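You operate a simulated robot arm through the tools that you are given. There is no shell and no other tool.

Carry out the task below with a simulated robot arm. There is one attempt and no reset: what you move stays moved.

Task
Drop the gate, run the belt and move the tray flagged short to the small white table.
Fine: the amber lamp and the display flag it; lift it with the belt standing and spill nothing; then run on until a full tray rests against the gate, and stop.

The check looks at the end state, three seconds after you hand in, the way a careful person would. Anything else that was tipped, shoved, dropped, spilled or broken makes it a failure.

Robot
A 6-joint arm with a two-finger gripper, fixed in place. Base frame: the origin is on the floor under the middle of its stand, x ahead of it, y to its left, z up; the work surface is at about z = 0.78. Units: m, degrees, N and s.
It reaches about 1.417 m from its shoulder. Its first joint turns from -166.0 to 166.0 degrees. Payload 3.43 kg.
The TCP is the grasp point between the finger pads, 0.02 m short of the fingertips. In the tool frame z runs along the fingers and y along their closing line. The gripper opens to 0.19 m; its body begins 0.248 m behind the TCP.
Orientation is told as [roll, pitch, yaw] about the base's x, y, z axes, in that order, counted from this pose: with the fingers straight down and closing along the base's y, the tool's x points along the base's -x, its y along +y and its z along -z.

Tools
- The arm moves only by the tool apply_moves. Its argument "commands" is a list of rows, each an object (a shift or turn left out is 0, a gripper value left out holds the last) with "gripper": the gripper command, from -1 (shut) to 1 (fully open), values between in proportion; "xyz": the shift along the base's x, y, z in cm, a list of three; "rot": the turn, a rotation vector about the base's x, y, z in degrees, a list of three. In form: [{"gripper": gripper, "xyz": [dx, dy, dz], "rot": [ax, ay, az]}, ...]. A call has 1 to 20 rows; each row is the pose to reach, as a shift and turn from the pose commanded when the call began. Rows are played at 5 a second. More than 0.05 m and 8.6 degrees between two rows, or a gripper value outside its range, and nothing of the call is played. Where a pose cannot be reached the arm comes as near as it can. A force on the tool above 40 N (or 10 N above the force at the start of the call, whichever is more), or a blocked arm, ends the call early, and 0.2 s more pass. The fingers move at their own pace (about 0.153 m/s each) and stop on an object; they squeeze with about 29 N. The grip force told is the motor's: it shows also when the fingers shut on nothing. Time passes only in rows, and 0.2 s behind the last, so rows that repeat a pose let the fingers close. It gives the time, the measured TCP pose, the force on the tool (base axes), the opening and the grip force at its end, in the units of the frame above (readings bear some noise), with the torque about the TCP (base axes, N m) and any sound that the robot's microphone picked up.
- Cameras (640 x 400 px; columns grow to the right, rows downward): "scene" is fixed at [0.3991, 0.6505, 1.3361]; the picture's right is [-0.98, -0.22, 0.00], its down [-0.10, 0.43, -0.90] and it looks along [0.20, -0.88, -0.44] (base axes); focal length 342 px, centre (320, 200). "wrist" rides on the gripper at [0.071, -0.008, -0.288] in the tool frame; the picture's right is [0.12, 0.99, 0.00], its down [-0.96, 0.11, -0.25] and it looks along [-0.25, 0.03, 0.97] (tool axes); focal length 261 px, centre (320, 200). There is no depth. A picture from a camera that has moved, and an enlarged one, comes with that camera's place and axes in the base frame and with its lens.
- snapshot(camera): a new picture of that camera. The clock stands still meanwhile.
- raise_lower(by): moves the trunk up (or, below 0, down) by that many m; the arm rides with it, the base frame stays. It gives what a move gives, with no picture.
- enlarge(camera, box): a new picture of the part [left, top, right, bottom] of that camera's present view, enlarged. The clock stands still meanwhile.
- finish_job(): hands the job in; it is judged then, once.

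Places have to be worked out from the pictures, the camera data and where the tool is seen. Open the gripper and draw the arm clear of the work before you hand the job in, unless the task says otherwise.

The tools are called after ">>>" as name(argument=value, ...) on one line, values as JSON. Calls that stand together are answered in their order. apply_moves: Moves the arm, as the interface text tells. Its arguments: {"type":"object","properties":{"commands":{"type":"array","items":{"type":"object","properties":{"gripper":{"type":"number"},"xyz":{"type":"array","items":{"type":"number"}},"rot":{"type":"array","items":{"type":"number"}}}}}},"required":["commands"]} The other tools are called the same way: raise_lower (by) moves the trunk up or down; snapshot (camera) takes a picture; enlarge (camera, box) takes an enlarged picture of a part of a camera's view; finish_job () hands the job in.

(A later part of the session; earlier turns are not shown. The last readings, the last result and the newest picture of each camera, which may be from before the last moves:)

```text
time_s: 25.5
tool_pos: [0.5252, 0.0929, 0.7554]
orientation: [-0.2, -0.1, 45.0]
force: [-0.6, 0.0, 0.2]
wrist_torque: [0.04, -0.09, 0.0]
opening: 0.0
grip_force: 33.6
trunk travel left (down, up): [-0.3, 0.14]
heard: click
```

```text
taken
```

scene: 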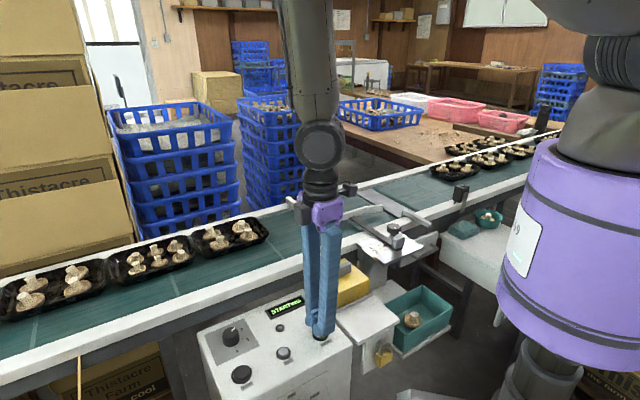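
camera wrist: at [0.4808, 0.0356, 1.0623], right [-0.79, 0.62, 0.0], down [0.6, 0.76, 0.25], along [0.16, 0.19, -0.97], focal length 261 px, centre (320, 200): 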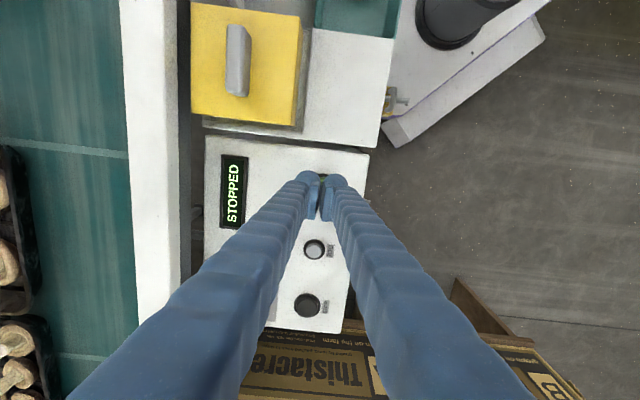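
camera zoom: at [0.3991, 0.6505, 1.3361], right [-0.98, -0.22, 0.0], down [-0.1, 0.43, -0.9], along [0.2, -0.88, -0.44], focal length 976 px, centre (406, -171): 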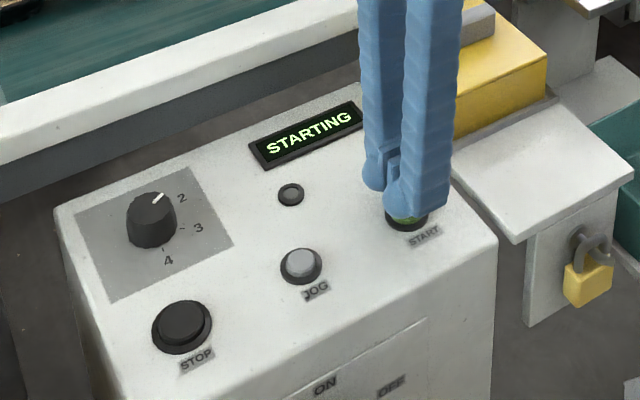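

Click heard and the display says STARTING. I move to hover over STOP (≈(0.656,0.228)) right away.

>>> apply_moves(commands=[{"xyz": [3.2, 3.4, 1.2]}, {"xyz": [6.5, 6.8, 1.2]}, {"xyz": [9.8, 10.2, 1.2]}, {"xyz": [13.1, 13.6, 0]}])

>>> snapshot(camera="scene")

>>> enlarge(camera="scene", box=[180, 260, 400, 400])

```text
time_s: 26.5
tool_pos: [0.6559, 0.2296, 0.7538]
orientation: [-0.1, 0.0, 45.0]
force: [0.3, 0.3, -0.8]
wrist_torque: [-0.02, 0.01, 0.02]
opening: 0.0
grip_force: 34.1
trunk travel left (down, up): [-0.3, 0.14]
```

```text
taken
```

scene: 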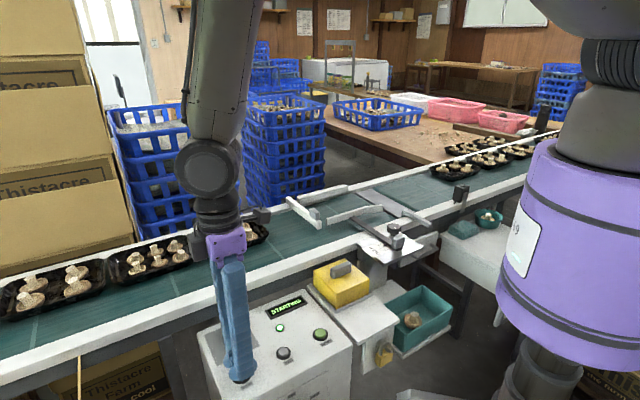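

```text
2.86 times, centred on (290, 330) of scene
camera zoom: at [0.3991, 0.6505, 1.3361], right [-0.98, -0.22, 0.0], down [-0.1, 0.43, -0.9], along [0.2, -0.88, -0.44], focal length 976 px, centre (406, -171)
```

zoom: 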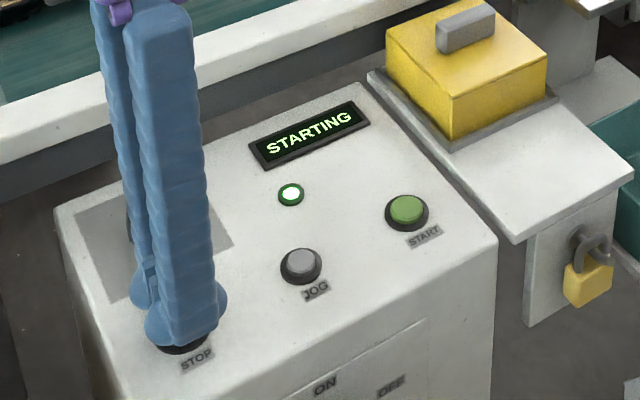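

The run lamp is green, still STARTING; trays not moved yet. I wait over STOP in short steps.

>>> apply_moves(commands=[{"xyz": [0, 0, 0]}, {"xyz": [0, 0, 0]}])

>>> snapshot(camera="scene")

>>> enlarge(camera="scene", box=[240, 270, 360, 345])

```text
time_s: 27.1
tool_pos: [0.6553, 0.228, 0.7544]
orientation: [-0.1, 0.0, 45.0]
force: [0.7, 1.3, -0.4]
wrist_torque: [-0.03, 0.0, 0.0]
opening: 0.0
grip_force: 34.4
trunk travel left (down, up): [-0.3, 0.14]
```

```text
taken
```

scene: 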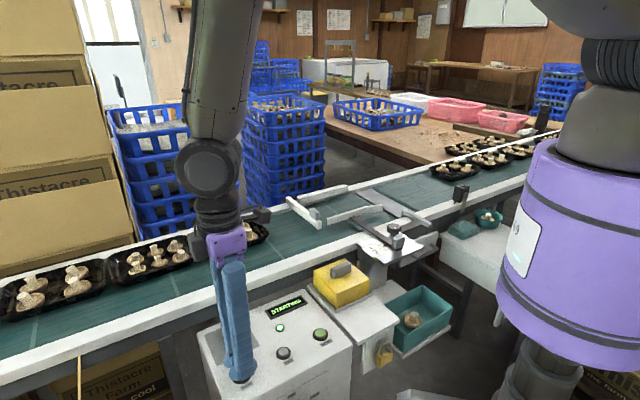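

```text
5.33 times, centred on (300, 308) of scene
camera zoom: at [0.3991, 0.6505, 1.3361], right [-0.98, -0.22, 0.0], down [-0.1, 0.43, -0.9], along [0.2, -0.88, -0.44], focal length 1822 px, centre (427, -373)
```

zoom: 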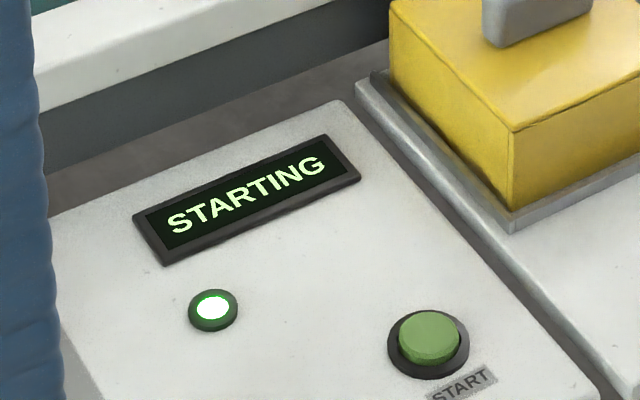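

Still STARTING. Wait a bit more.

>>> apply_moves(commands=[{"xyz": [0, 0, 0]}, {"xyz": [0, 0, 0]}])

>>> snapshot(camera="scene")

>>> enlarge(camera="scene", box=[240, 270, 360, 345])

```text
time_s: 27.7
tool_pos: [0.6556, 0.2284, 0.7549]
orientation: [-0.2, 0.0, 45.0]
force: [-0.5, -0.2, 0.1]
wrist_torque: [0.02, 0.0, -0.03]
opening: 0.0
grip_force: 34.6
trunk travel left (down, up): [-0.3, 0.14]
```

```text
taken
```

scene: 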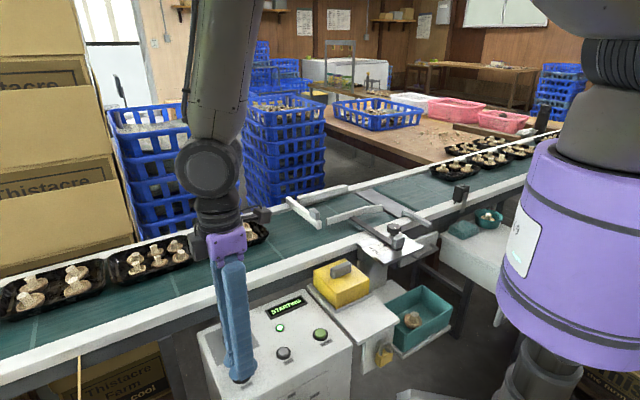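

```text
5.33 times, centred on (300, 308) of scene
camera zoom: at [0.3991, 0.6505, 1.3361], right [-0.98, -0.22, 0.0], down [-0.1, 0.43, -0.9], along [0.2, -0.88, -0.44], focal length 1822 px, centre (427, -373)
```

zoom: 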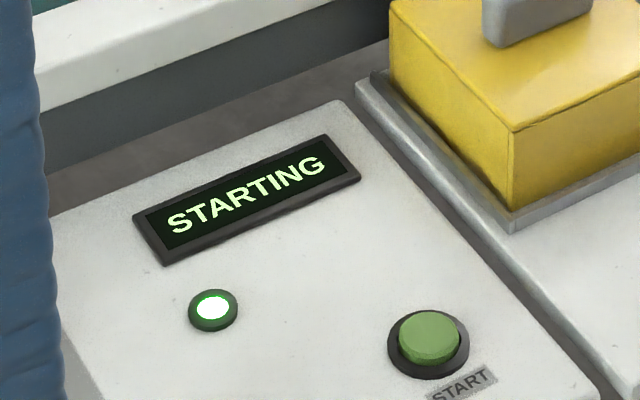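

Still the start delay (trays unmoved). I wait a bit more.

>>> apply_moves(commands=[{"xyz": [0, 0, 0]}, {"xyz": [0, 0, 0]}])

>>> snapshot(camera="scene")

>>> enlarge(camera="scene", box=[240, 270, 360, 345])

```text
time_s: 28.3
tool_pos: [0.6546, 0.2282, 0.755]
orientation: [-0.1, -0.1, 45.0]
force: [-0.3, 0.2, -0.5]
wrist_torque: [-0.02, 0.0, 0.02]
opening: 0.0001
grip_force: 34.2
trunk travel left (down, up): [-0.3, 0.14]
```

```text
taken
```

scene: 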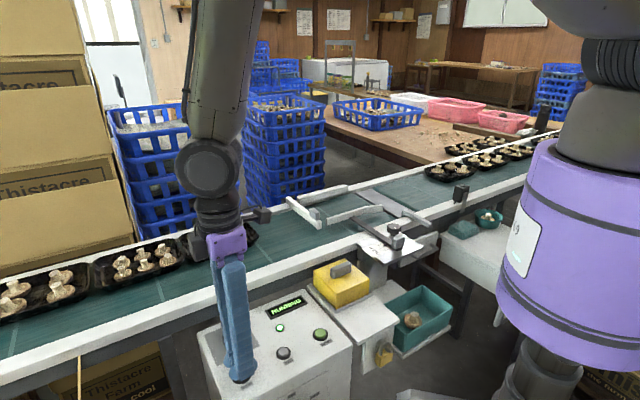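

```text
5.33 times, centred on (300, 308) of scene
camera zoom: at [0.3991, 0.6505, 1.3361], right [-0.98, -0.22, 0.0], down [-0.1, 0.43, -0.9], along [0.2, -0.88, -0.44], focal length 1822 px, centre (427, -373)
```

zoom: 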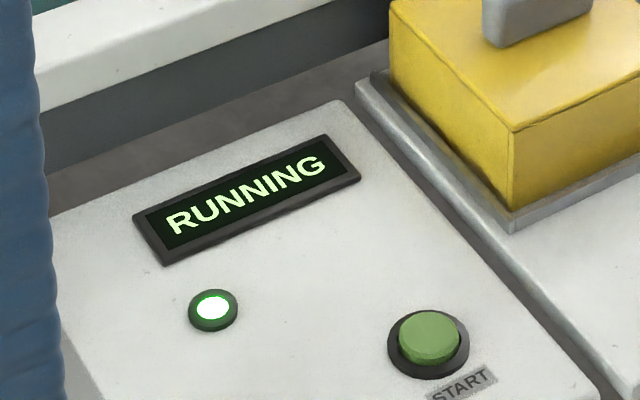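

Now RUNNING and the trays are moving. I step on in small increments, watching the display and lamps.

>>> apply_moves(commands=[{"xyz": [0, 0, 0]}])

>>> snapshot(camera="scene")

>>> enlarge(camera="scene", box=[400, 110, 560, 210])

>>> enlarge(camera="scene", box=[240, 270, 360, 345])

```text
time_s: 28.7
tool_pos: [0.6554, 0.2281, 0.7546]
orientation: [-0.1, 0.0, 45.0]
force: [-0.6, -0.4, -0.4]
wrist_torque: [-0.04, 0.0, -0.01]
opening: 0.0
grip_force: 34.2
trunk travel left (down, up): [-0.3, 0.14]
```

```text
taken
```

scene: 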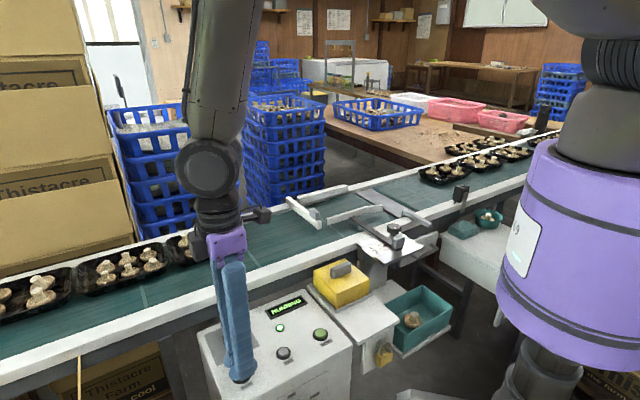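

```text
4.00 times, centred on (480, 160) of scene
camera zoom: at [0.3991, 0.6505, 1.3361], right [-0.98, -0.22, 0.0], down [-0.1, 0.43, -0.9], along [0.2, -0.88, -0.44], focal length 1367 px, centre (-320, 360)
```

zoom: 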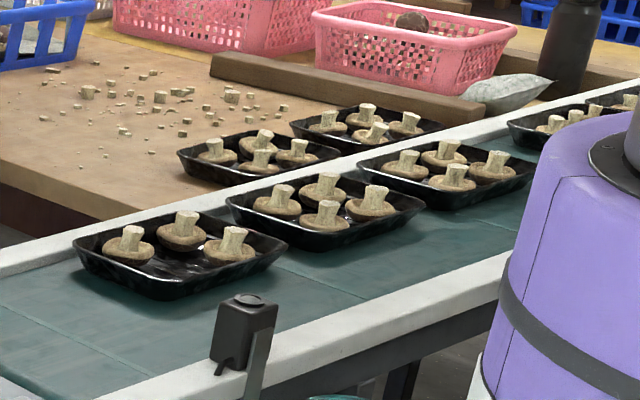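

```text
5.33 times, centred on (300, 308) of scene
camera zoom: at [0.3991, 0.6505, 1.3361], right [-0.98, -0.22, 0.0], down [-0.1, 0.43, -0.9], along [0.2, -0.88, -0.44], focal length 1822 px, centre (427, -373)
```

zoom: 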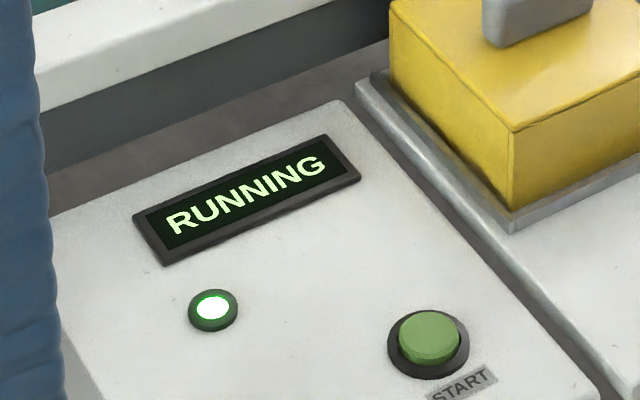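

Belt speed is about 0.1 m/s; the short tray's front is near s≈-0.34, approaching the eye. I keep stepping.

>>> apply_moves(commands=[{"xyz": [0, 0, 0]}, {"xyz": [0, 0, 0]}])

>>> snapshot(camera="scene")

>>> enlarge(camera="scene", box=[240, 270, 360, 345])

>>> enlarge(camera="scene", box=[360, 130, 520, 230])

```text
time_s: 29.3
tool_pos: [0.6565, 0.2292, 0.754]
orientation: [-0.1, 0.1, 45.0]
force: [0.4, -0.6, -0.7]
wrist_torque: [0.03, 0.0, 0.0]
opening: 0.0002
grip_force: 34.3
trunk travel left (down, up): [-0.3, 0.14]
```

```text
taken
```

scene: 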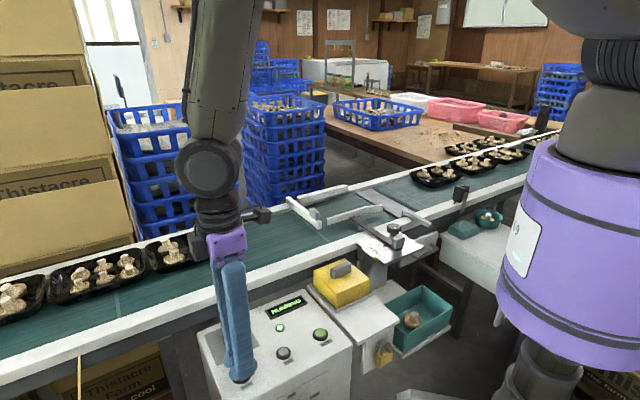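

```text
5.33 times, centred on (300, 308) of scene
camera zoom: at [0.3991, 0.6505, 1.3361], right [-0.98, -0.22, 0.0], down [-0.1, 0.43, -0.9], along [0.2, -0.88, -0.44], focal length 1822 px, centre (427, -373)
```

zoom: 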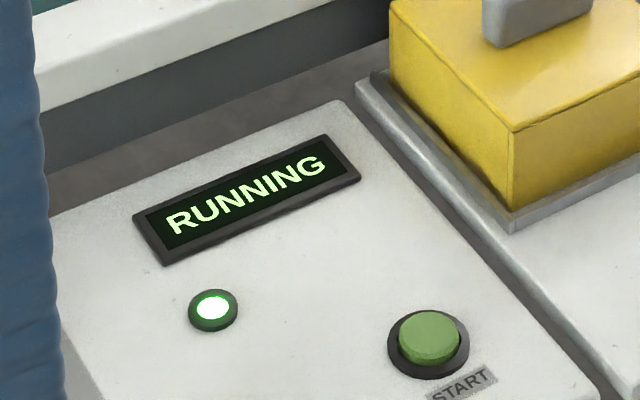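

```text
4.00 times, centred on (440, 180) of scene
camera zoom: at [0.3991, 0.6505, 1.3361], right [-0.98, -0.22, 0.0], down [-0.1, 0.43, -0.9], along [0.2, -0.88, -0.44], focal length 1367 px, centre (-160, 280)
```

zoom: 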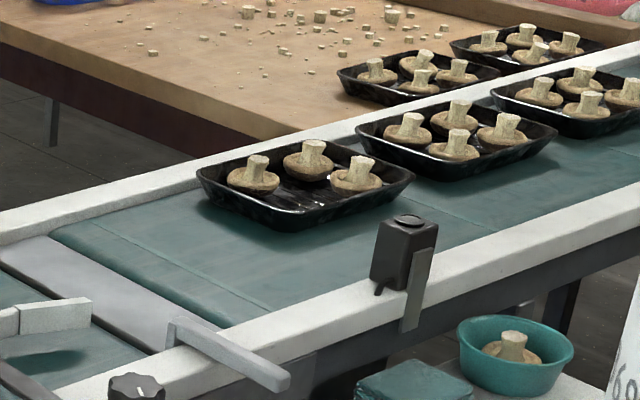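

No flag yet; the tray is entering the eye's zone. Next short step.

>>> apply_moves(commands=[{"xyz": [0, 0, 0]}])

>>> enlarge(camera="scene", box=[240, 270, 360, 345])

>>> enlarge(camera="scene", box=[320, 130, 520, 255])

```text
time_s: 29.7
tool_pos: [0.6554, 0.2284, 0.7535]
orientation: [-0.1, 0.0, 45.0]
force: [0.5, -0.5, 0.9]
wrist_torque: [-0.01, -0.02, 0.0]
opening: 0.0004
grip_force: 34.0
trunk travel left (down, up): [-0.3, 0.14]
```

```text
5.33 times, centred on (300, 308) of scene
camera zoom: at [0.3991, 0.6505, 1.3361], right [-0.98, -0.22, 0.0], down [-0.1, 0.43, -0.9], along [0.2, -0.88, -0.44], focal length 1822 px, centre (427, -373)
```

zoom: 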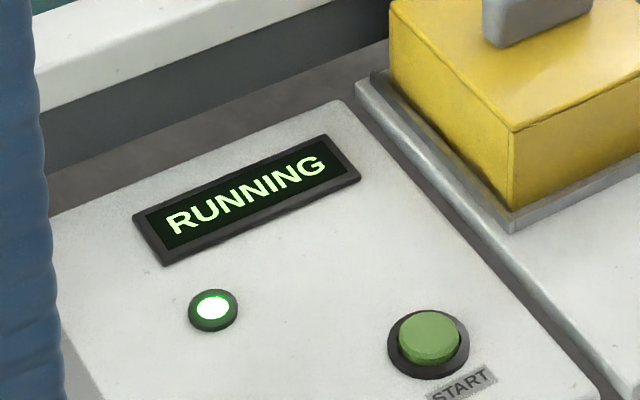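

```text
3.20 times, centred on (420, 192) of scene
camera zoom: at [0.3991, 0.6505, 1.3361], right [-0.98, -0.22, 0.0], down [-0.1, 0.43, -0.9], along [0.2, -0.88, -0.44], focal length 1093 px, centre (0, 224)
```

zoom: 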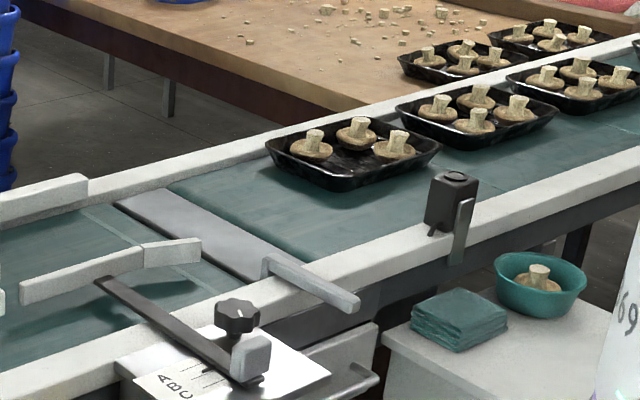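

Not flagged yet; the tray nears the grey plate. Next step.

>>> apply_moves(commands=[{"xyz": [0, 0, 0]}])

>>> enlarge(camera="scene", box=[240, 270, 360, 345])

>>> enlarge(camera="scene", box=[320, 130, 520, 255])

```text
time_s: 30.1
tool_pos: [0.6546, 0.2273, 0.7539]
orientation: [-0.1, 0.0, 44.9]
force: [-0.1, -0.2, -0.4]
wrist_torque: [0.03, 0.0, 0.0]
opening: 0.0
grip_force: 34.3
trunk travel left (down, up): [-0.3, 0.14]
```

```text
5.33 times, centred on (300, 308) of scene
camera zoom: at [0.3991, 0.6505, 1.3361], right [-0.98, -0.22, 0.0], down [-0.1, 0.43, -0.9], along [0.2, -0.88, -0.44], focal length 1822 px, centre (427, -373)
```

zoom: 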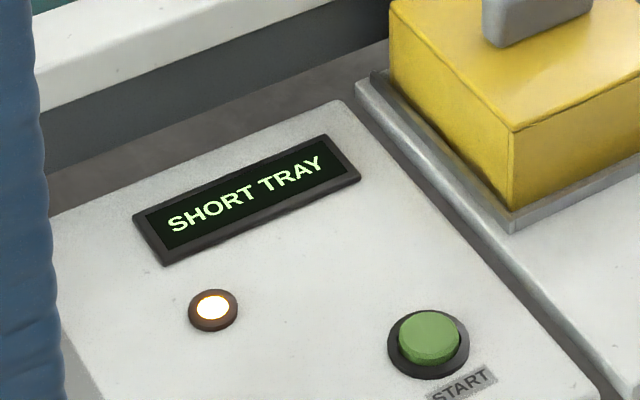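

```text
3.20 times, centred on (420, 192) of scene
camera zoom: at [0.3991, 0.6505, 1.3361], right [-0.98, -0.22, 0.0], down [-0.1, 0.43, -0.9], along [0.2, -0.88, -0.44], focal length 1093 px, centre (0, 224)
```

zoom: 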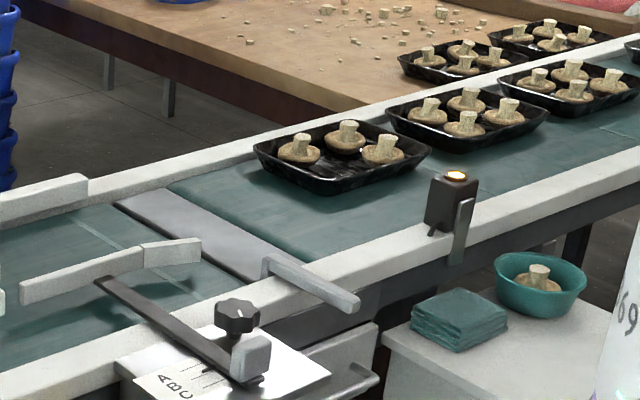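

SHORT TRAY on the display with amber lamp lit while the 3-mushroom tray is at the eye. I press STOP now.

>>> apply_moves(commands=[{"xyz": [0, 0, -2.3]}, {"xyz": [0, 0, -3]}, {"xyz": [0, 0, 1]}])

>>> enlarge(camera="scene", box=[180, 260, 400, 400])

>>> enlarge(camera="scene", box=[320, 130, 520, 255])

```text
time_s: 30.9
tool_pos: [0.6538, 0.2278, 0.7673]
orientation: [-0.3, 0.0, 45.0]
force: [-1.2, 0.8, 0.2]
wrist_torque: [0.02, -0.14, 0.02]
opening: 0.0001
grip_force: 34.3
trunk travel left (down, up): [-0.3, 0.14]
heard: click
```

```text
2.86 times, centred on (290, 330) of scene
camera zoom: at [0.3991, 0.6505, 1.3361], right [-0.98, -0.22, 0.0], down [-0.1, 0.43, -0.9], along [0.2, -0.88, -0.44], focal length 976 px, centre (406, -171)
```

zoom: 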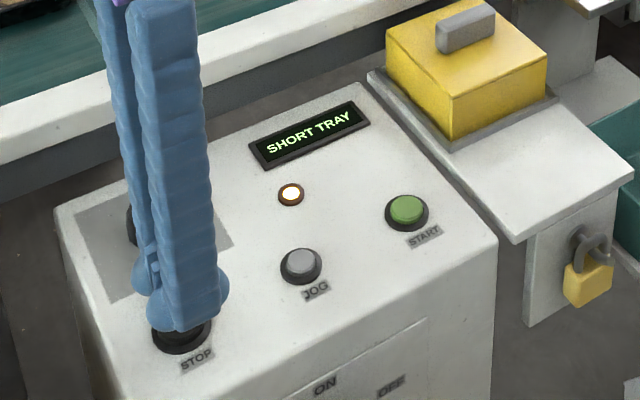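

```text
3.20 times, centred on (420, 192) of scene
camera zoom: at [0.3991, 0.6505, 1.3361], right [-0.98, -0.22, 0.0], down [-0.1, 0.43, -0.9], along [0.2, -0.88, -0.44], focal length 1093 px, centre (0, 224)
```

zoom: 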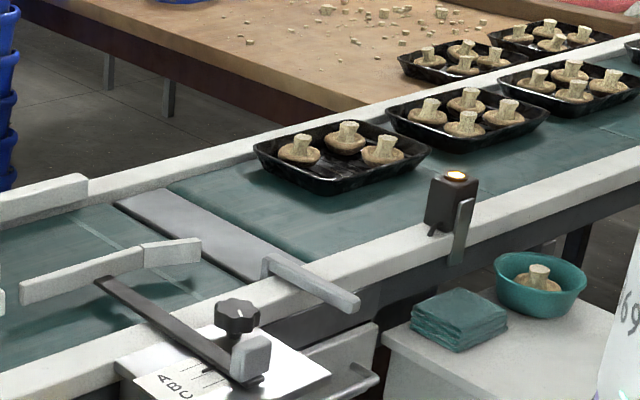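

The belt stands still (tray unmoved since the flag) and STOP clicked. I now lift the arm, open the gripper in the air and travel over the flagged tray at about (0.27,-0.68).

>>> apply_moves(commands=[{"xyz": [0, 0, 4.5]}, {"xyz": [0, 0, 9]}, {"xyz": [0, 0, 13.5]}, {"xyz": [0, 0, 18]}, {"xyz": [0, 0, 22.5]}, {"xyz": [-1.86, -4.45, 23.2]}, {"xyz": [-3.72, -8.9, 23.9]}, {"xyz": [-5.58, -13.35, 24.6]}, {"xyz": [-7.44, -17.8, 25.3]}, {"xyz": [-9.3, -22.25, 26]}, {"xyz": [-11.16, -26.7, 26.7]}, {"xyz": [-13.02, -31.15, 27.4]}, {"xyz": [-14.88, -35.6, 28.1]}, {"xyz": [-16.74, -40.05, 28.8]}, {"xyz": [-18.6, -44.5, 29.5], "gripper": 1}, {"xyz": [-20.46, -48.95, 30.2], "gripper": 1}, {"xyz": [-22.32, -53.4, 30.9], "gripper": 1}, {"xyz": [-24.18, -57.85, 31.6], "gripper": 1}, {"xyz": [-26.04, -62.3, 32.3], "gripper": 1}, {"xyz": [-27.9, -66.75, 33], "gripper": 1}])

>>> snapshot(camera="wrist")

>>> snapshot(camera="scene")

```text
time_s: 35.1
tool_pos: [0.3765, -0.4406, 1.0963]
orientation: [0.0, -0.1, 44.9]
force: [0.1, -0.4, 0.0]
wrist_torque: [0.04, -0.04, 0.01]
opening: 0.1901
grip_force: 0.2
trunk travel left (down, up): [-0.3, 0.14]
```

```text
taken
camera wrist: at [0.3332, -0.4963, 1.3832], right [-0.79, 0.62, 0.0], down [0.6, 0.76, 0.25], along [0.16, 0.19, -0.97], focal length 261 px, centre (320, 200)
```

wrist: 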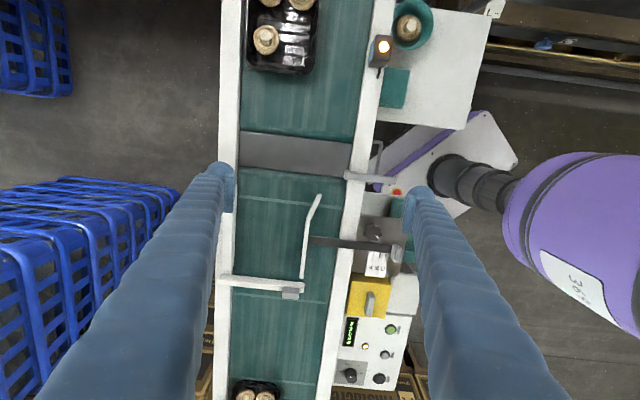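

```text
taken
```

scene: 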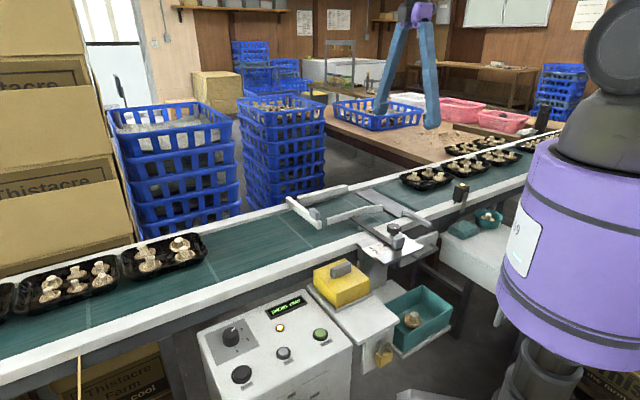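

The gate lies across the lane as wanted, and the flagged tray is at about (0.26,-0.70). I move right above it.

>>> apply_moves(commands=[{"xyz": [-2, -4.4, -0.7]}, {"xyz": [-4, -8.8, -1.4]}, {"xyz": [-6, -13.2, -2.1]}, {"xyz": [-8, -17.6, -2.8]}, {"xyz": [-10, -22, -3.5]}, {"xyz": [-11.7, -26.1, -4.6]}, {"xyz": [-11.7, -26.1, -4.6]}])

>>> snapshot(camera="wrist")

>>> enlarge(camera="scene", box=[320, 80, 540, 220])

```text
time_s: 36.7
tool_pos: [0.2601, -0.7026, 1.0489]
orientation: [-0.1, -0.2, 45.1]
force: [0.5, 0.5, -0.8]
wrist_torque: [0.09, 0.02, 0.02]
opening: 0.1899
grip_force: 0.1
trunk travel left (down, up): [-0.3, 0.14]
```

```text
taken
camera wrist: at [0.2156, -0.7574, 1.3359], right [-0.79, 0.62, 0.0], down [0.6, 0.76, 0.25], along [0.16, 0.19, -0.97], focal length 261 px, centre (320, 200)
```

wrist: 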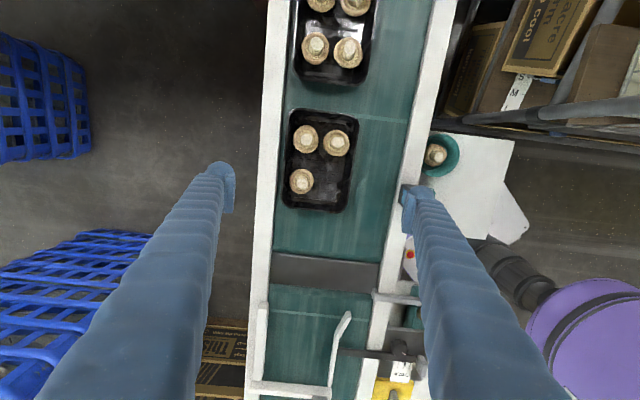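

```text
2.86 times, centred on (430, 150) of scene
camera zoom: at [0.3991, 0.6505, 1.3361], right [-0.98, -0.22, 0.0], down [-0.1, 0.43, -0.9], along [0.2, -0.88, -0.44], focal length 976 px, centre (6, 343)
```

zoom: 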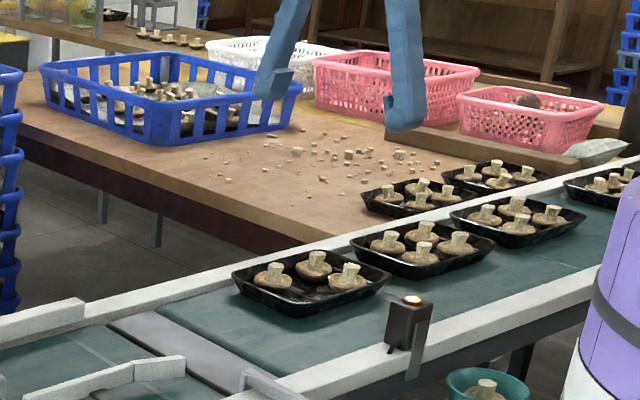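

I zoom in on the tray between the fingers to measure its exact pose and clearances.

>>> enlarge(camera="wrist", box=[220, 80, 420, 240])

>>> enlarge(camera="wrist", box=[380, 110, 540, 260])

>>> enlarge(camera="scene", box=[390, 150, 490, 212])

```text
2.50 times, centred on (320, 160) of wrist
camera zoom: at [0.2156, -0.7574, 1.3359], right [-0.79, 0.62, 0.0], down [0.6, 0.76, 0.25], along [0.16, 0.19, -0.97], focal length 652 px, centre (320, 300)
```

zoom: 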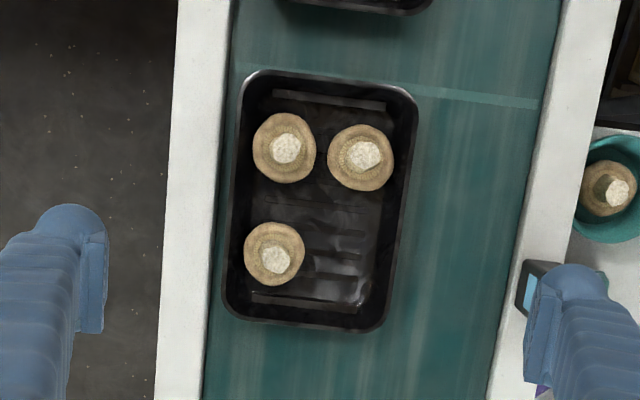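

```text
2.67 times, centred on (460, 185) of wrist
camera zoom: at [0.2156, -0.7574, 1.3359], right [-0.79, 0.62, 0.0], down [0.6, 0.76, 0.25], along [0.16, 0.19, -0.97], focal length 695 px, centre (-53, 240)
```

zoom: 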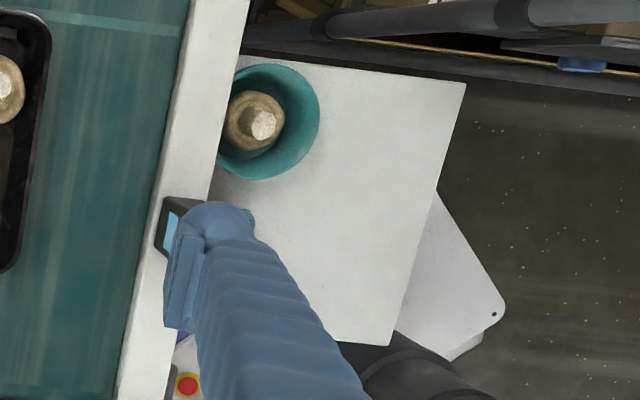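

```text
6.40 times, centred on (440, 181) of scene
camera zoom: at [0.3991, 0.6505, 1.3361], right [-0.98, -0.22, 0.0], down [-0.1, 0.43, -0.9], along [0.2, -0.88, -0.44], focal length 2187 px, centre (-448, 322)
```

zoom: 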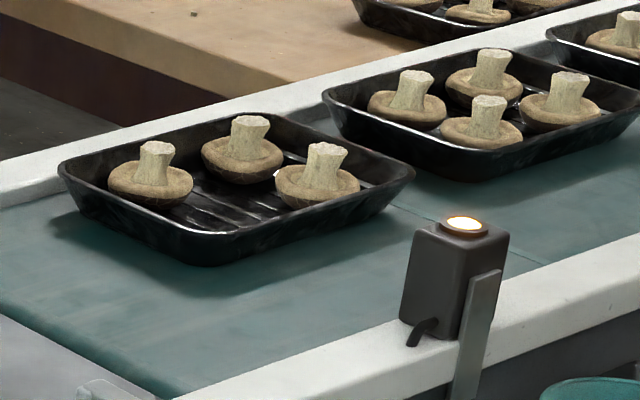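

Rim measures at z≈0.807, tray center about s=-0.322, n=-0.684 (width ≈0.138 m), rail top ≈0.787. I line up the gripper on the tray's balance point (0.250,-0.717) and come down to z=0.90 to recheck.

>>> apply_moves(commands=[{"xyz": [-0.5, -0.7, -4]}, {"xyz": [-1, -1.4, -8]}, {"xyz": [-1, -1.4, -12]}, {"xyz": [-1, -1.4, -14.9]}, {"xyz": [-1, -1.4, -14.9]}])

>>> snapshot(camera="wrist")

>>> enlarge(camera="scene", box=[370, 110, 530, 210])

```text
time_s: 37.9
tool_pos: [0.2503, -0.7157, 0.9009]
orientation: [-0.2, 0.0, 45.0]
force: [0.0, 0.2, -0.4]
wrist_torque: [0.04, -0.01, 0.0]
opening: 0.19
grip_force: 0.1
trunk travel left (down, up): [-0.3, 0.14]
```

```text
taken
camera wrist: at [0.2056, -0.7715, 1.1887], right [-0.79, 0.62, 0.0], down [0.6, 0.76, 0.25], along [0.16, 0.19, -0.97], focal length 261 px, centre (320, 200)
```

wrist: 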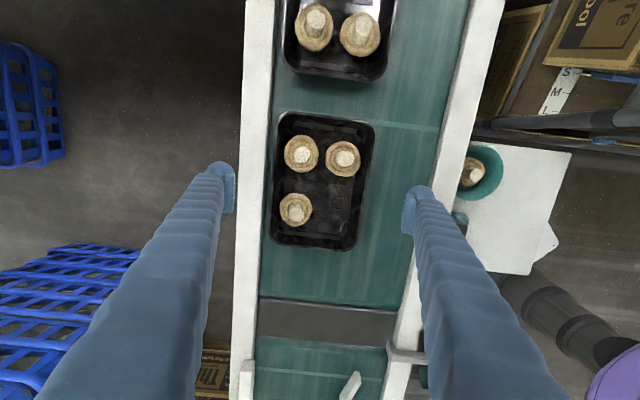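

```text
4.00 times, centred on (450, 160) of scene
camera zoom: at [0.3991, 0.6505, 1.3361], right [-0.98, -0.22, 0.0], down [-0.1, 0.43, -0.9], along [0.2, -0.88, -0.44], focal length 1367 px, centre (-200, 360)
```

zoom: 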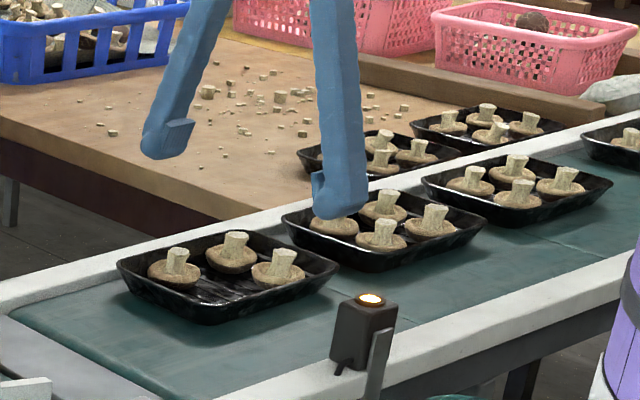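

The gripper is centered to within ~5 mm. I zoom to refine the rim height before going down.

>>> enlarge(camera="wrist", box=[220, 100, 420, 260])

>>> enlarge(camera="scene", box=[390, 150, 490, 212])

```text
2.50 times, centred on (320, 180) of wrist
camera zoom: at [0.2056, -0.7715, 1.1887], right [-0.79, 0.62, 0.0], down [0.6, 0.76, 0.25], along [0.16, 0.19, -0.97], focal length 652 px, centre (320, 250)
```

zoom: 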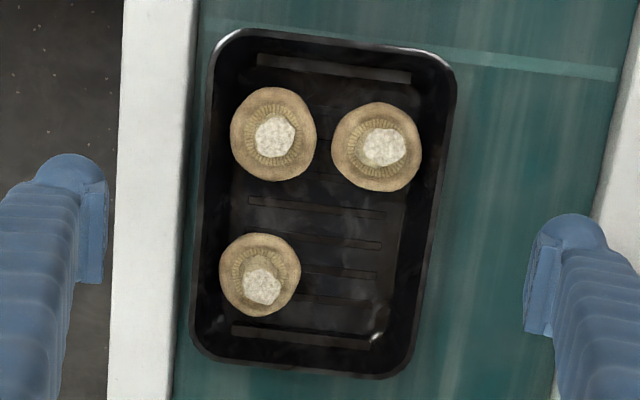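

```text
6.40 times, centred on (440, 181) of scene
camera zoom: at [0.3991, 0.6505, 1.3361], right [-0.98, -0.22, 0.0], down [-0.1, 0.43, -0.9], along [0.2, -0.88, -0.44], focal length 2187 px, centre (-448, 322)
```

zoom: 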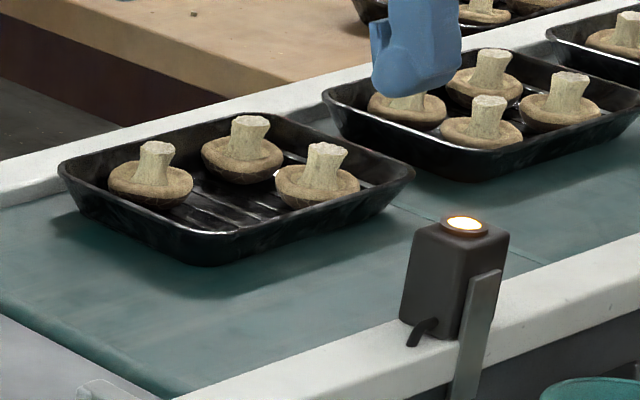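

Rim is at about z=0.808. I lower to TCP z≈0.812 (tips just above the rail) and check force before closing.

>>> apply_moves(commands=[{"xyz": [0, 0, -3.5]}, {"xyz": [0, 0, -6.5]}, {"xyz": [0, 0, -8]}, {"xyz": [0, 0, -8.9]}, {"xyz": [0, 0, -8.9]}])

>>> snapshot(camera="wrist")

>>> enlarge(camera="scene", box=[380, 130, 500, 205])

```text
time_s: 39.1
tool_pos: [0.2509, -0.7147, 0.8111]
orientation: [-0.2, -0.1, 45.0]
force: [0.5, 0.0, -0.6]
wrist_torque: [-0.01, -0.01, 0.02]
opening: 0.1902
grip_force: 0.0
trunk travel left (down, up): [-0.3, 0.14]
```

```text
taken
camera wrist: at [0.2053, -0.7709, 1.0986], right [-0.79, 0.62, 0.0], down [0.6, 0.76, 0.25], along [0.16, 0.19, -0.97], focal length 261 px, centre (320, 200)
```

wrist: 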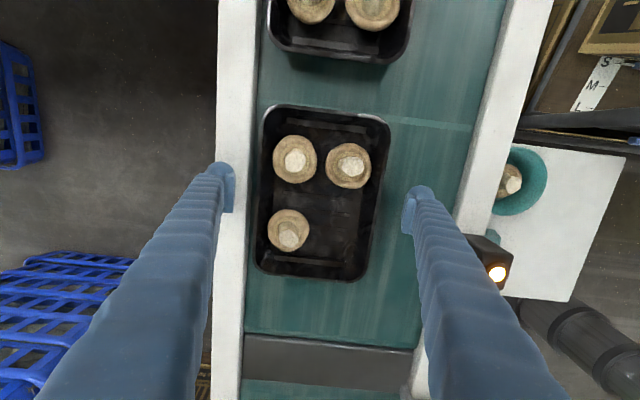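

```text
5.33 times, centred on (440, 168) of scene
camera zoom: at [0.3991, 0.6505, 1.3361], right [-0.98, -0.22, 0.0], down [-0.1, 0.43, -0.9], along [0.2, -0.88, -0.44], focal length 1822 px, centre (-320, 373)
```

zoom: 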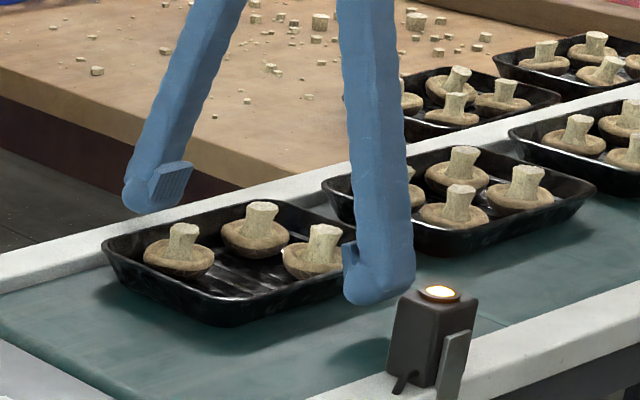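

Gaps to the rim are ~2.6 cm on both sides, no contact forces. I close on the rim.

>>> apply_moves(commands=[{"gripper": -1}, {"gripper": -1}, {"gripper": -1}, {"gripper": -1}])

>>> snapshot(camera="wrist")

>>> enlarge(camera="scene", box=[380, 130, 500, 205])

```text
time_s: 40.1
tool_pos: [0.2499, -0.7152, 0.8108]
orientation: [-0.2, -0.1, 45.0]
force: [-0.4, -0.1, -1.1]
wrist_torque: [0.02, -0.01, 0.03]
opening: 0.1361
grip_force: 29.1
trunk travel left (down, up): [-0.3, 0.14]
```

```text
taken
camera wrist: at [0.2054, -0.7707, 1.0987], right [-0.79, 0.62, 0.0], down [0.6, 0.76, 0.25], along [0.16, 0.19, -0.97], focal length 261 px, centre (320, 200)
```

wrist: 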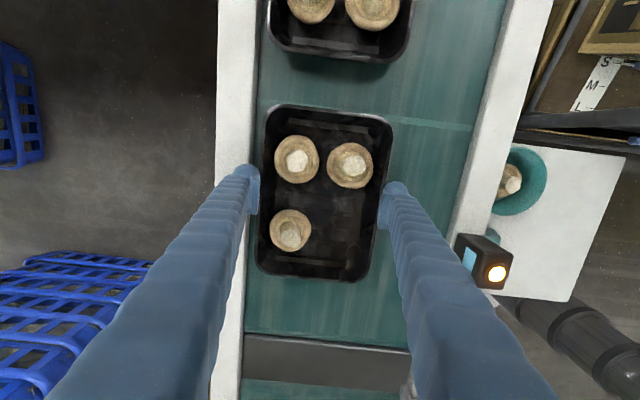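

```text
5.33 times, centred on (440, 168) of scene
camera zoom: at [0.3991, 0.6505, 1.3361], right [-0.98, -0.22, 0.0], down [-0.1, 0.43, -0.9], along [0.2, -0.88, -0.44], focal length 1822 px, centre (-320, 373)
```

zoom: 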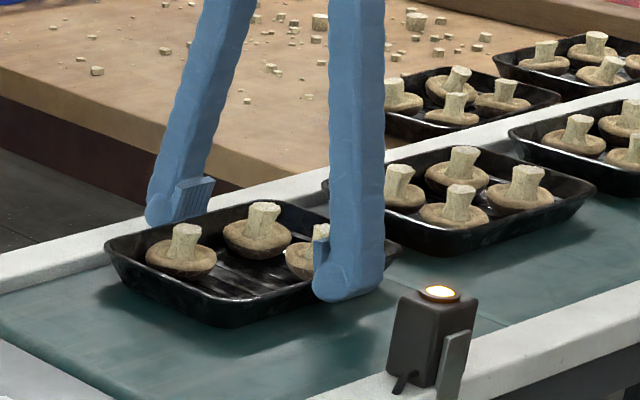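

Gripped at 0.136 m opening with 29 N. I lift slowly by a few cm and check that the tray stays level.

>>> apply_moves(commands=[{"xyz": [0, 0, 0.4]}, {"xyz": [0, 0, 1]}, {"xyz": [0, 0, 1.8]}, {"xyz": [0, 0, 2.8]}, {"xyz": [0, 0, 3.8]}])

>>> snapshot(camera="wrist")

>>> enlarge(camera="scene", box=[380, 130, 500, 205])

```text
time_s: 41.3
tool_pos: [0.2497, -0.7156, 0.8494]
orientation: [-0.2, -0.1, 44.9]
force: [0.1, 0.3, -0.2]
wrist_torque: [0.01, 0.0, 0.02]
opening: 0.0002
grip_force: 29.1
trunk travel left (down, up): [-0.3, 0.14]
```

```text
taken
camera wrist: at [0.205, -0.7708, 1.1373], right [-0.79, 0.62, 0.0], down [0.6, 0.76, 0.25], along [0.16, 0.19, -0.97], focal length 261 px, centre (320, 200)
```

wrist: 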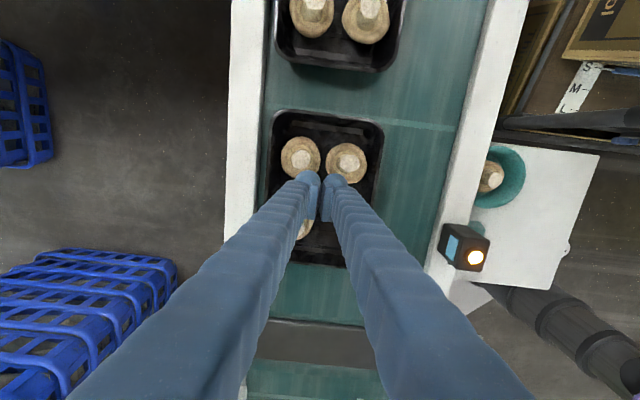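

```text
5.33 times, centred on (440, 168) of scene
camera zoom: at [0.3991, 0.6505, 1.3361], right [-0.98, -0.22, 0.0], down [-0.1, 0.43, -0.9], along [0.2, -0.88, -0.44], focal length 1822 px, centre (-320, 373)
```

zoom: 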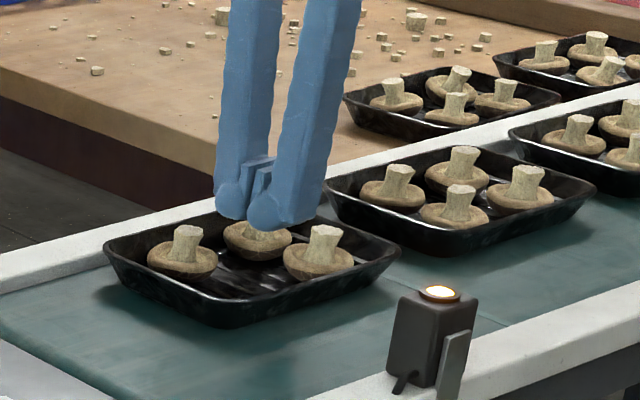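

The rim slipped out of the pads; the tray and its three mushrooms are still in place and level on the belt. I raise clear, reopen and take a close look to see how deep the rim really lies.

>>> apply_moves(commands=[{"xyz": [0, 0, 3]}, {"xyz": [0, 0, 6]}, {"xyz": [0, 0, 6], "gripper": 1}, {"xyz": [0, 0, 6], "gripper": 1}, {"xyz": [0, 0, 6], "gripper": 1}, {"xyz": [0, 0, 6], "gripper": 1}])

>>> enlarge(camera="wrist", box=[220, 90, 420, 250])

>>> enlarge(camera="scene", box=[390, 150, 490, 212])

```text
time_s: 42.7
tool_pos: [0.2498, -0.7154, 0.9092]
orientation: [-0.2, -0.1, 44.9]
force: [0.6, -0.2, 1.4]
wrist_torque: [0.0, 0.03, 0.01]
opening: 0.1901
grip_force: 0.1
trunk travel left (down, up): [-0.3, 0.14]
```

```text
2.50 times, centred on (320, 170) of wrist
camera zoom: at [0.2044, -0.771, 1.1965], right [-0.79, 0.62, 0.0], down [0.6, 0.76, 0.25], along [0.16, 0.19, -0.97], focal length 652 px, centre (320, 275)
```

zoom: 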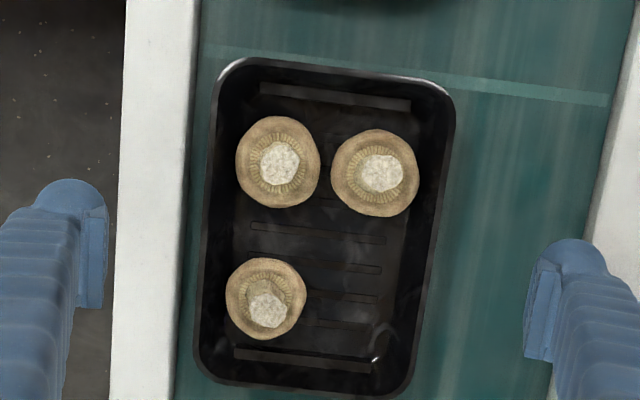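

```text
6.40 times, centred on (440, 181) of scene
camera zoom: at [0.3991, 0.6505, 1.3361], right [-0.98, -0.22, 0.0], down [-0.1, 0.43, -0.9], along [0.2, -0.88, -0.44], focal length 2187 px, centre (-448, 322)
```

zoom: 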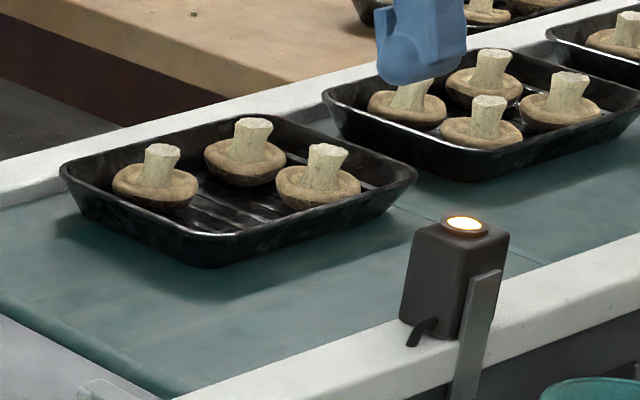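

Tray intact. The far rail limits how deep the far finger can go, so I grip the rim again just to slide the tray ~3.5 cm toward the belt's middle (belt standing), making room for a deeper grip.

>>> apply_moves(commands=[{"xyz": [0, 0, -4]}, {"xyz": [0, 0, -7.5]}, {"xyz": [0, 0, -9.8]}, {"xyz": [0, 0, -9.8], "gripper": -1}, {"xyz": [0, 0, -9.8], "gripper": -1}, {"xyz": [0, 0, -9.8], "gripper": -1}, {"xyz": [-0.4, 0.4, -9.8], "gripper": -1}, {"xyz": [-0.9, 0.9, -9.8], "gripper": -1}, {"xyz": [-1.4, 1.4, -9.8], "gripper": -1}, {"xyz": [-1.9, 1.9, -9.8], "gripper": -1}, {"xyz": [-2.4, 2.4, -9.8], "gripper": -1}, {"xyz": [-2.4, 2.4, -9.8], "gripper": -1}])

>>> snapshot(camera="wrist")

>>> enlarge(camera="scene", box=[390, 150, 490, 212])

```text
time_s: 45.3
tool_pos: [0.2244, -0.6907, 0.8107]
orientation: [-0.3, -0.1, 45.1]
force: [-0.3, -1.1, -1.2]
wrist_torque: [-0.03, -0.01, -0.01]
opening: 0.1362
grip_force: 29.2
trunk travel left (down, up): [-0.3, 0.14]
```

```text
taken
camera wrist: at [0.1808, -0.7466, 1.0985], right [-0.79, 0.62, 0.0], down [0.6, 0.76, 0.25], along [0.16, 0.19, -0.97], focal length 261 px, centre (320, 200)
```

wrist: 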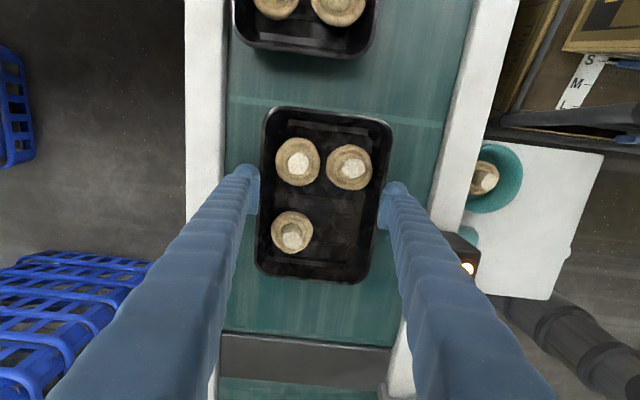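

```text
6.40 times, centred on (440, 181) of scene
camera zoom: at [0.3991, 0.6505, 1.3361], right [-0.98, -0.22, 0.0], down [-0.1, 0.43, -0.9], along [0.2, -0.88, -0.44], focal length 2187 px, centre (-448, 322)
```

zoom: 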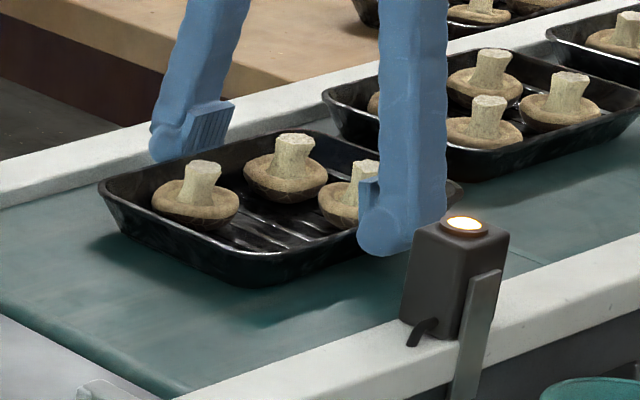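

The tray slid over cleanly. Now I open slightly (to ~0.168 m), go deeper in small steps and watch for belt contact.

>>> apply_moves(commands=[{"gripper": 0.77}, {"gripper": 0.77}, {"gripper": 0.77, "xyz": [0, 0, -0.4]}, {"gripper": 0.77, "xyz": [0, 0, -0.8]}, {"gripper": 0.77, "xyz": [0, 0, -1.1]}])

>>> snapshot(camera="wrist")

>>> enlarge(camera="scene", box=[390, 150, 490, 212])

```text
time_s: 46.5
tool_pos: [0.2248, -0.6907, 0.8002]
orientation: [-0.1, -0.1, 45.0]
force: [-0.1, -0.4, -0.5]
wrist_torque: [-0.02, -0.01, 0.0]
opening: 0.168
grip_force: 0.1
trunk travel left (down, up): [-0.3, 0.14]
```

```text
taken
camera wrist: at [0.1809, -0.7468, 1.0877], right [-0.79, 0.62, 0.0], down [0.6, 0.76, 0.25], along [0.16, 0.19, -0.97], focal length 261 px, centre (320, 200)
```

wrist: 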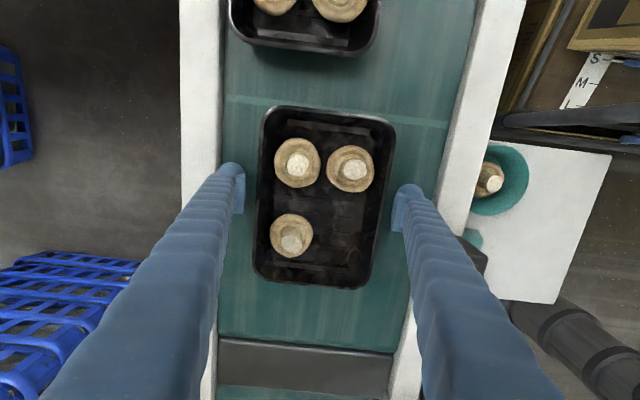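

```text
6.40 times, centred on (440, 181) of scene
camera zoom: at [0.3991, 0.6505, 1.3361], right [-0.98, -0.22, 0.0], down [-0.1, 0.43, -0.9], along [0.2, -0.88, -0.44], focal length 2187 px, centre (-448, 322)
```

zoom: 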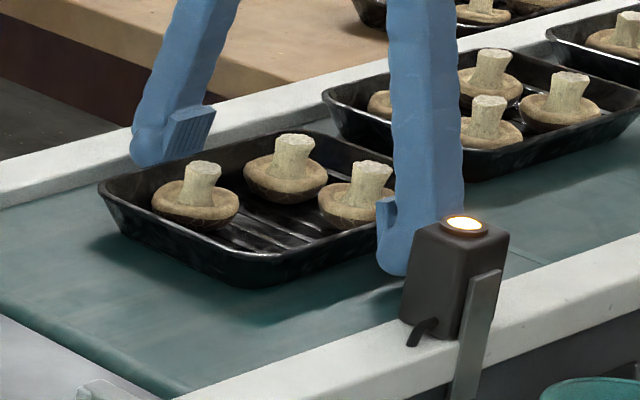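

No belt contact yet at tips 0.780. I go a bit deeper, 2 mm per row.

>>> apply_moves(commands=[{"xyz": [0, 0, -0.2]}, {"xyz": [0, 0, -0.4]}, {"xyz": [0, 0, -0.6]}])

>>> enlarge(camera="scene", box=[390, 150, 490, 212])

```text
time_s: 47.3
tool_pos: [0.2265, -0.6911, 0.7944]
orientation: [-0.2, -0.1, 45.0]
force: [0.2, -0.6, 0.6]
wrist_torque: [0.04, 0.0, 0.0]
opening: 0.1679
grip_force: 0.0
trunk travel left (down, up): [-0.3, 0.14]
```

```text
6.40 times, centred on (440, 181) of scene
camera zoom: at [0.3991, 0.6505, 1.3361], right [-0.98, -0.22, 0.0], down [-0.1, 0.43, -0.9], along [0.2, -0.88, -0.44], focal length 2187 px, centre (-448, 322)
```

zoom: 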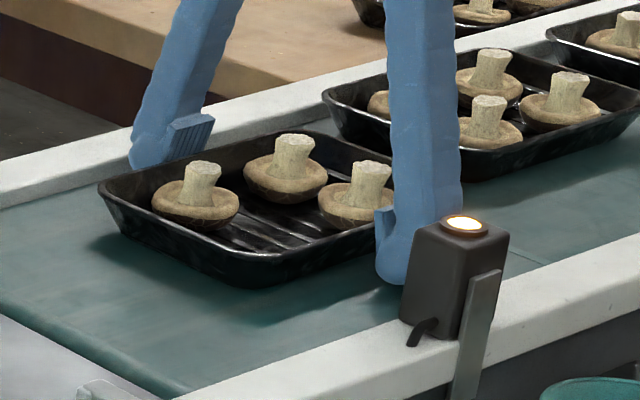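

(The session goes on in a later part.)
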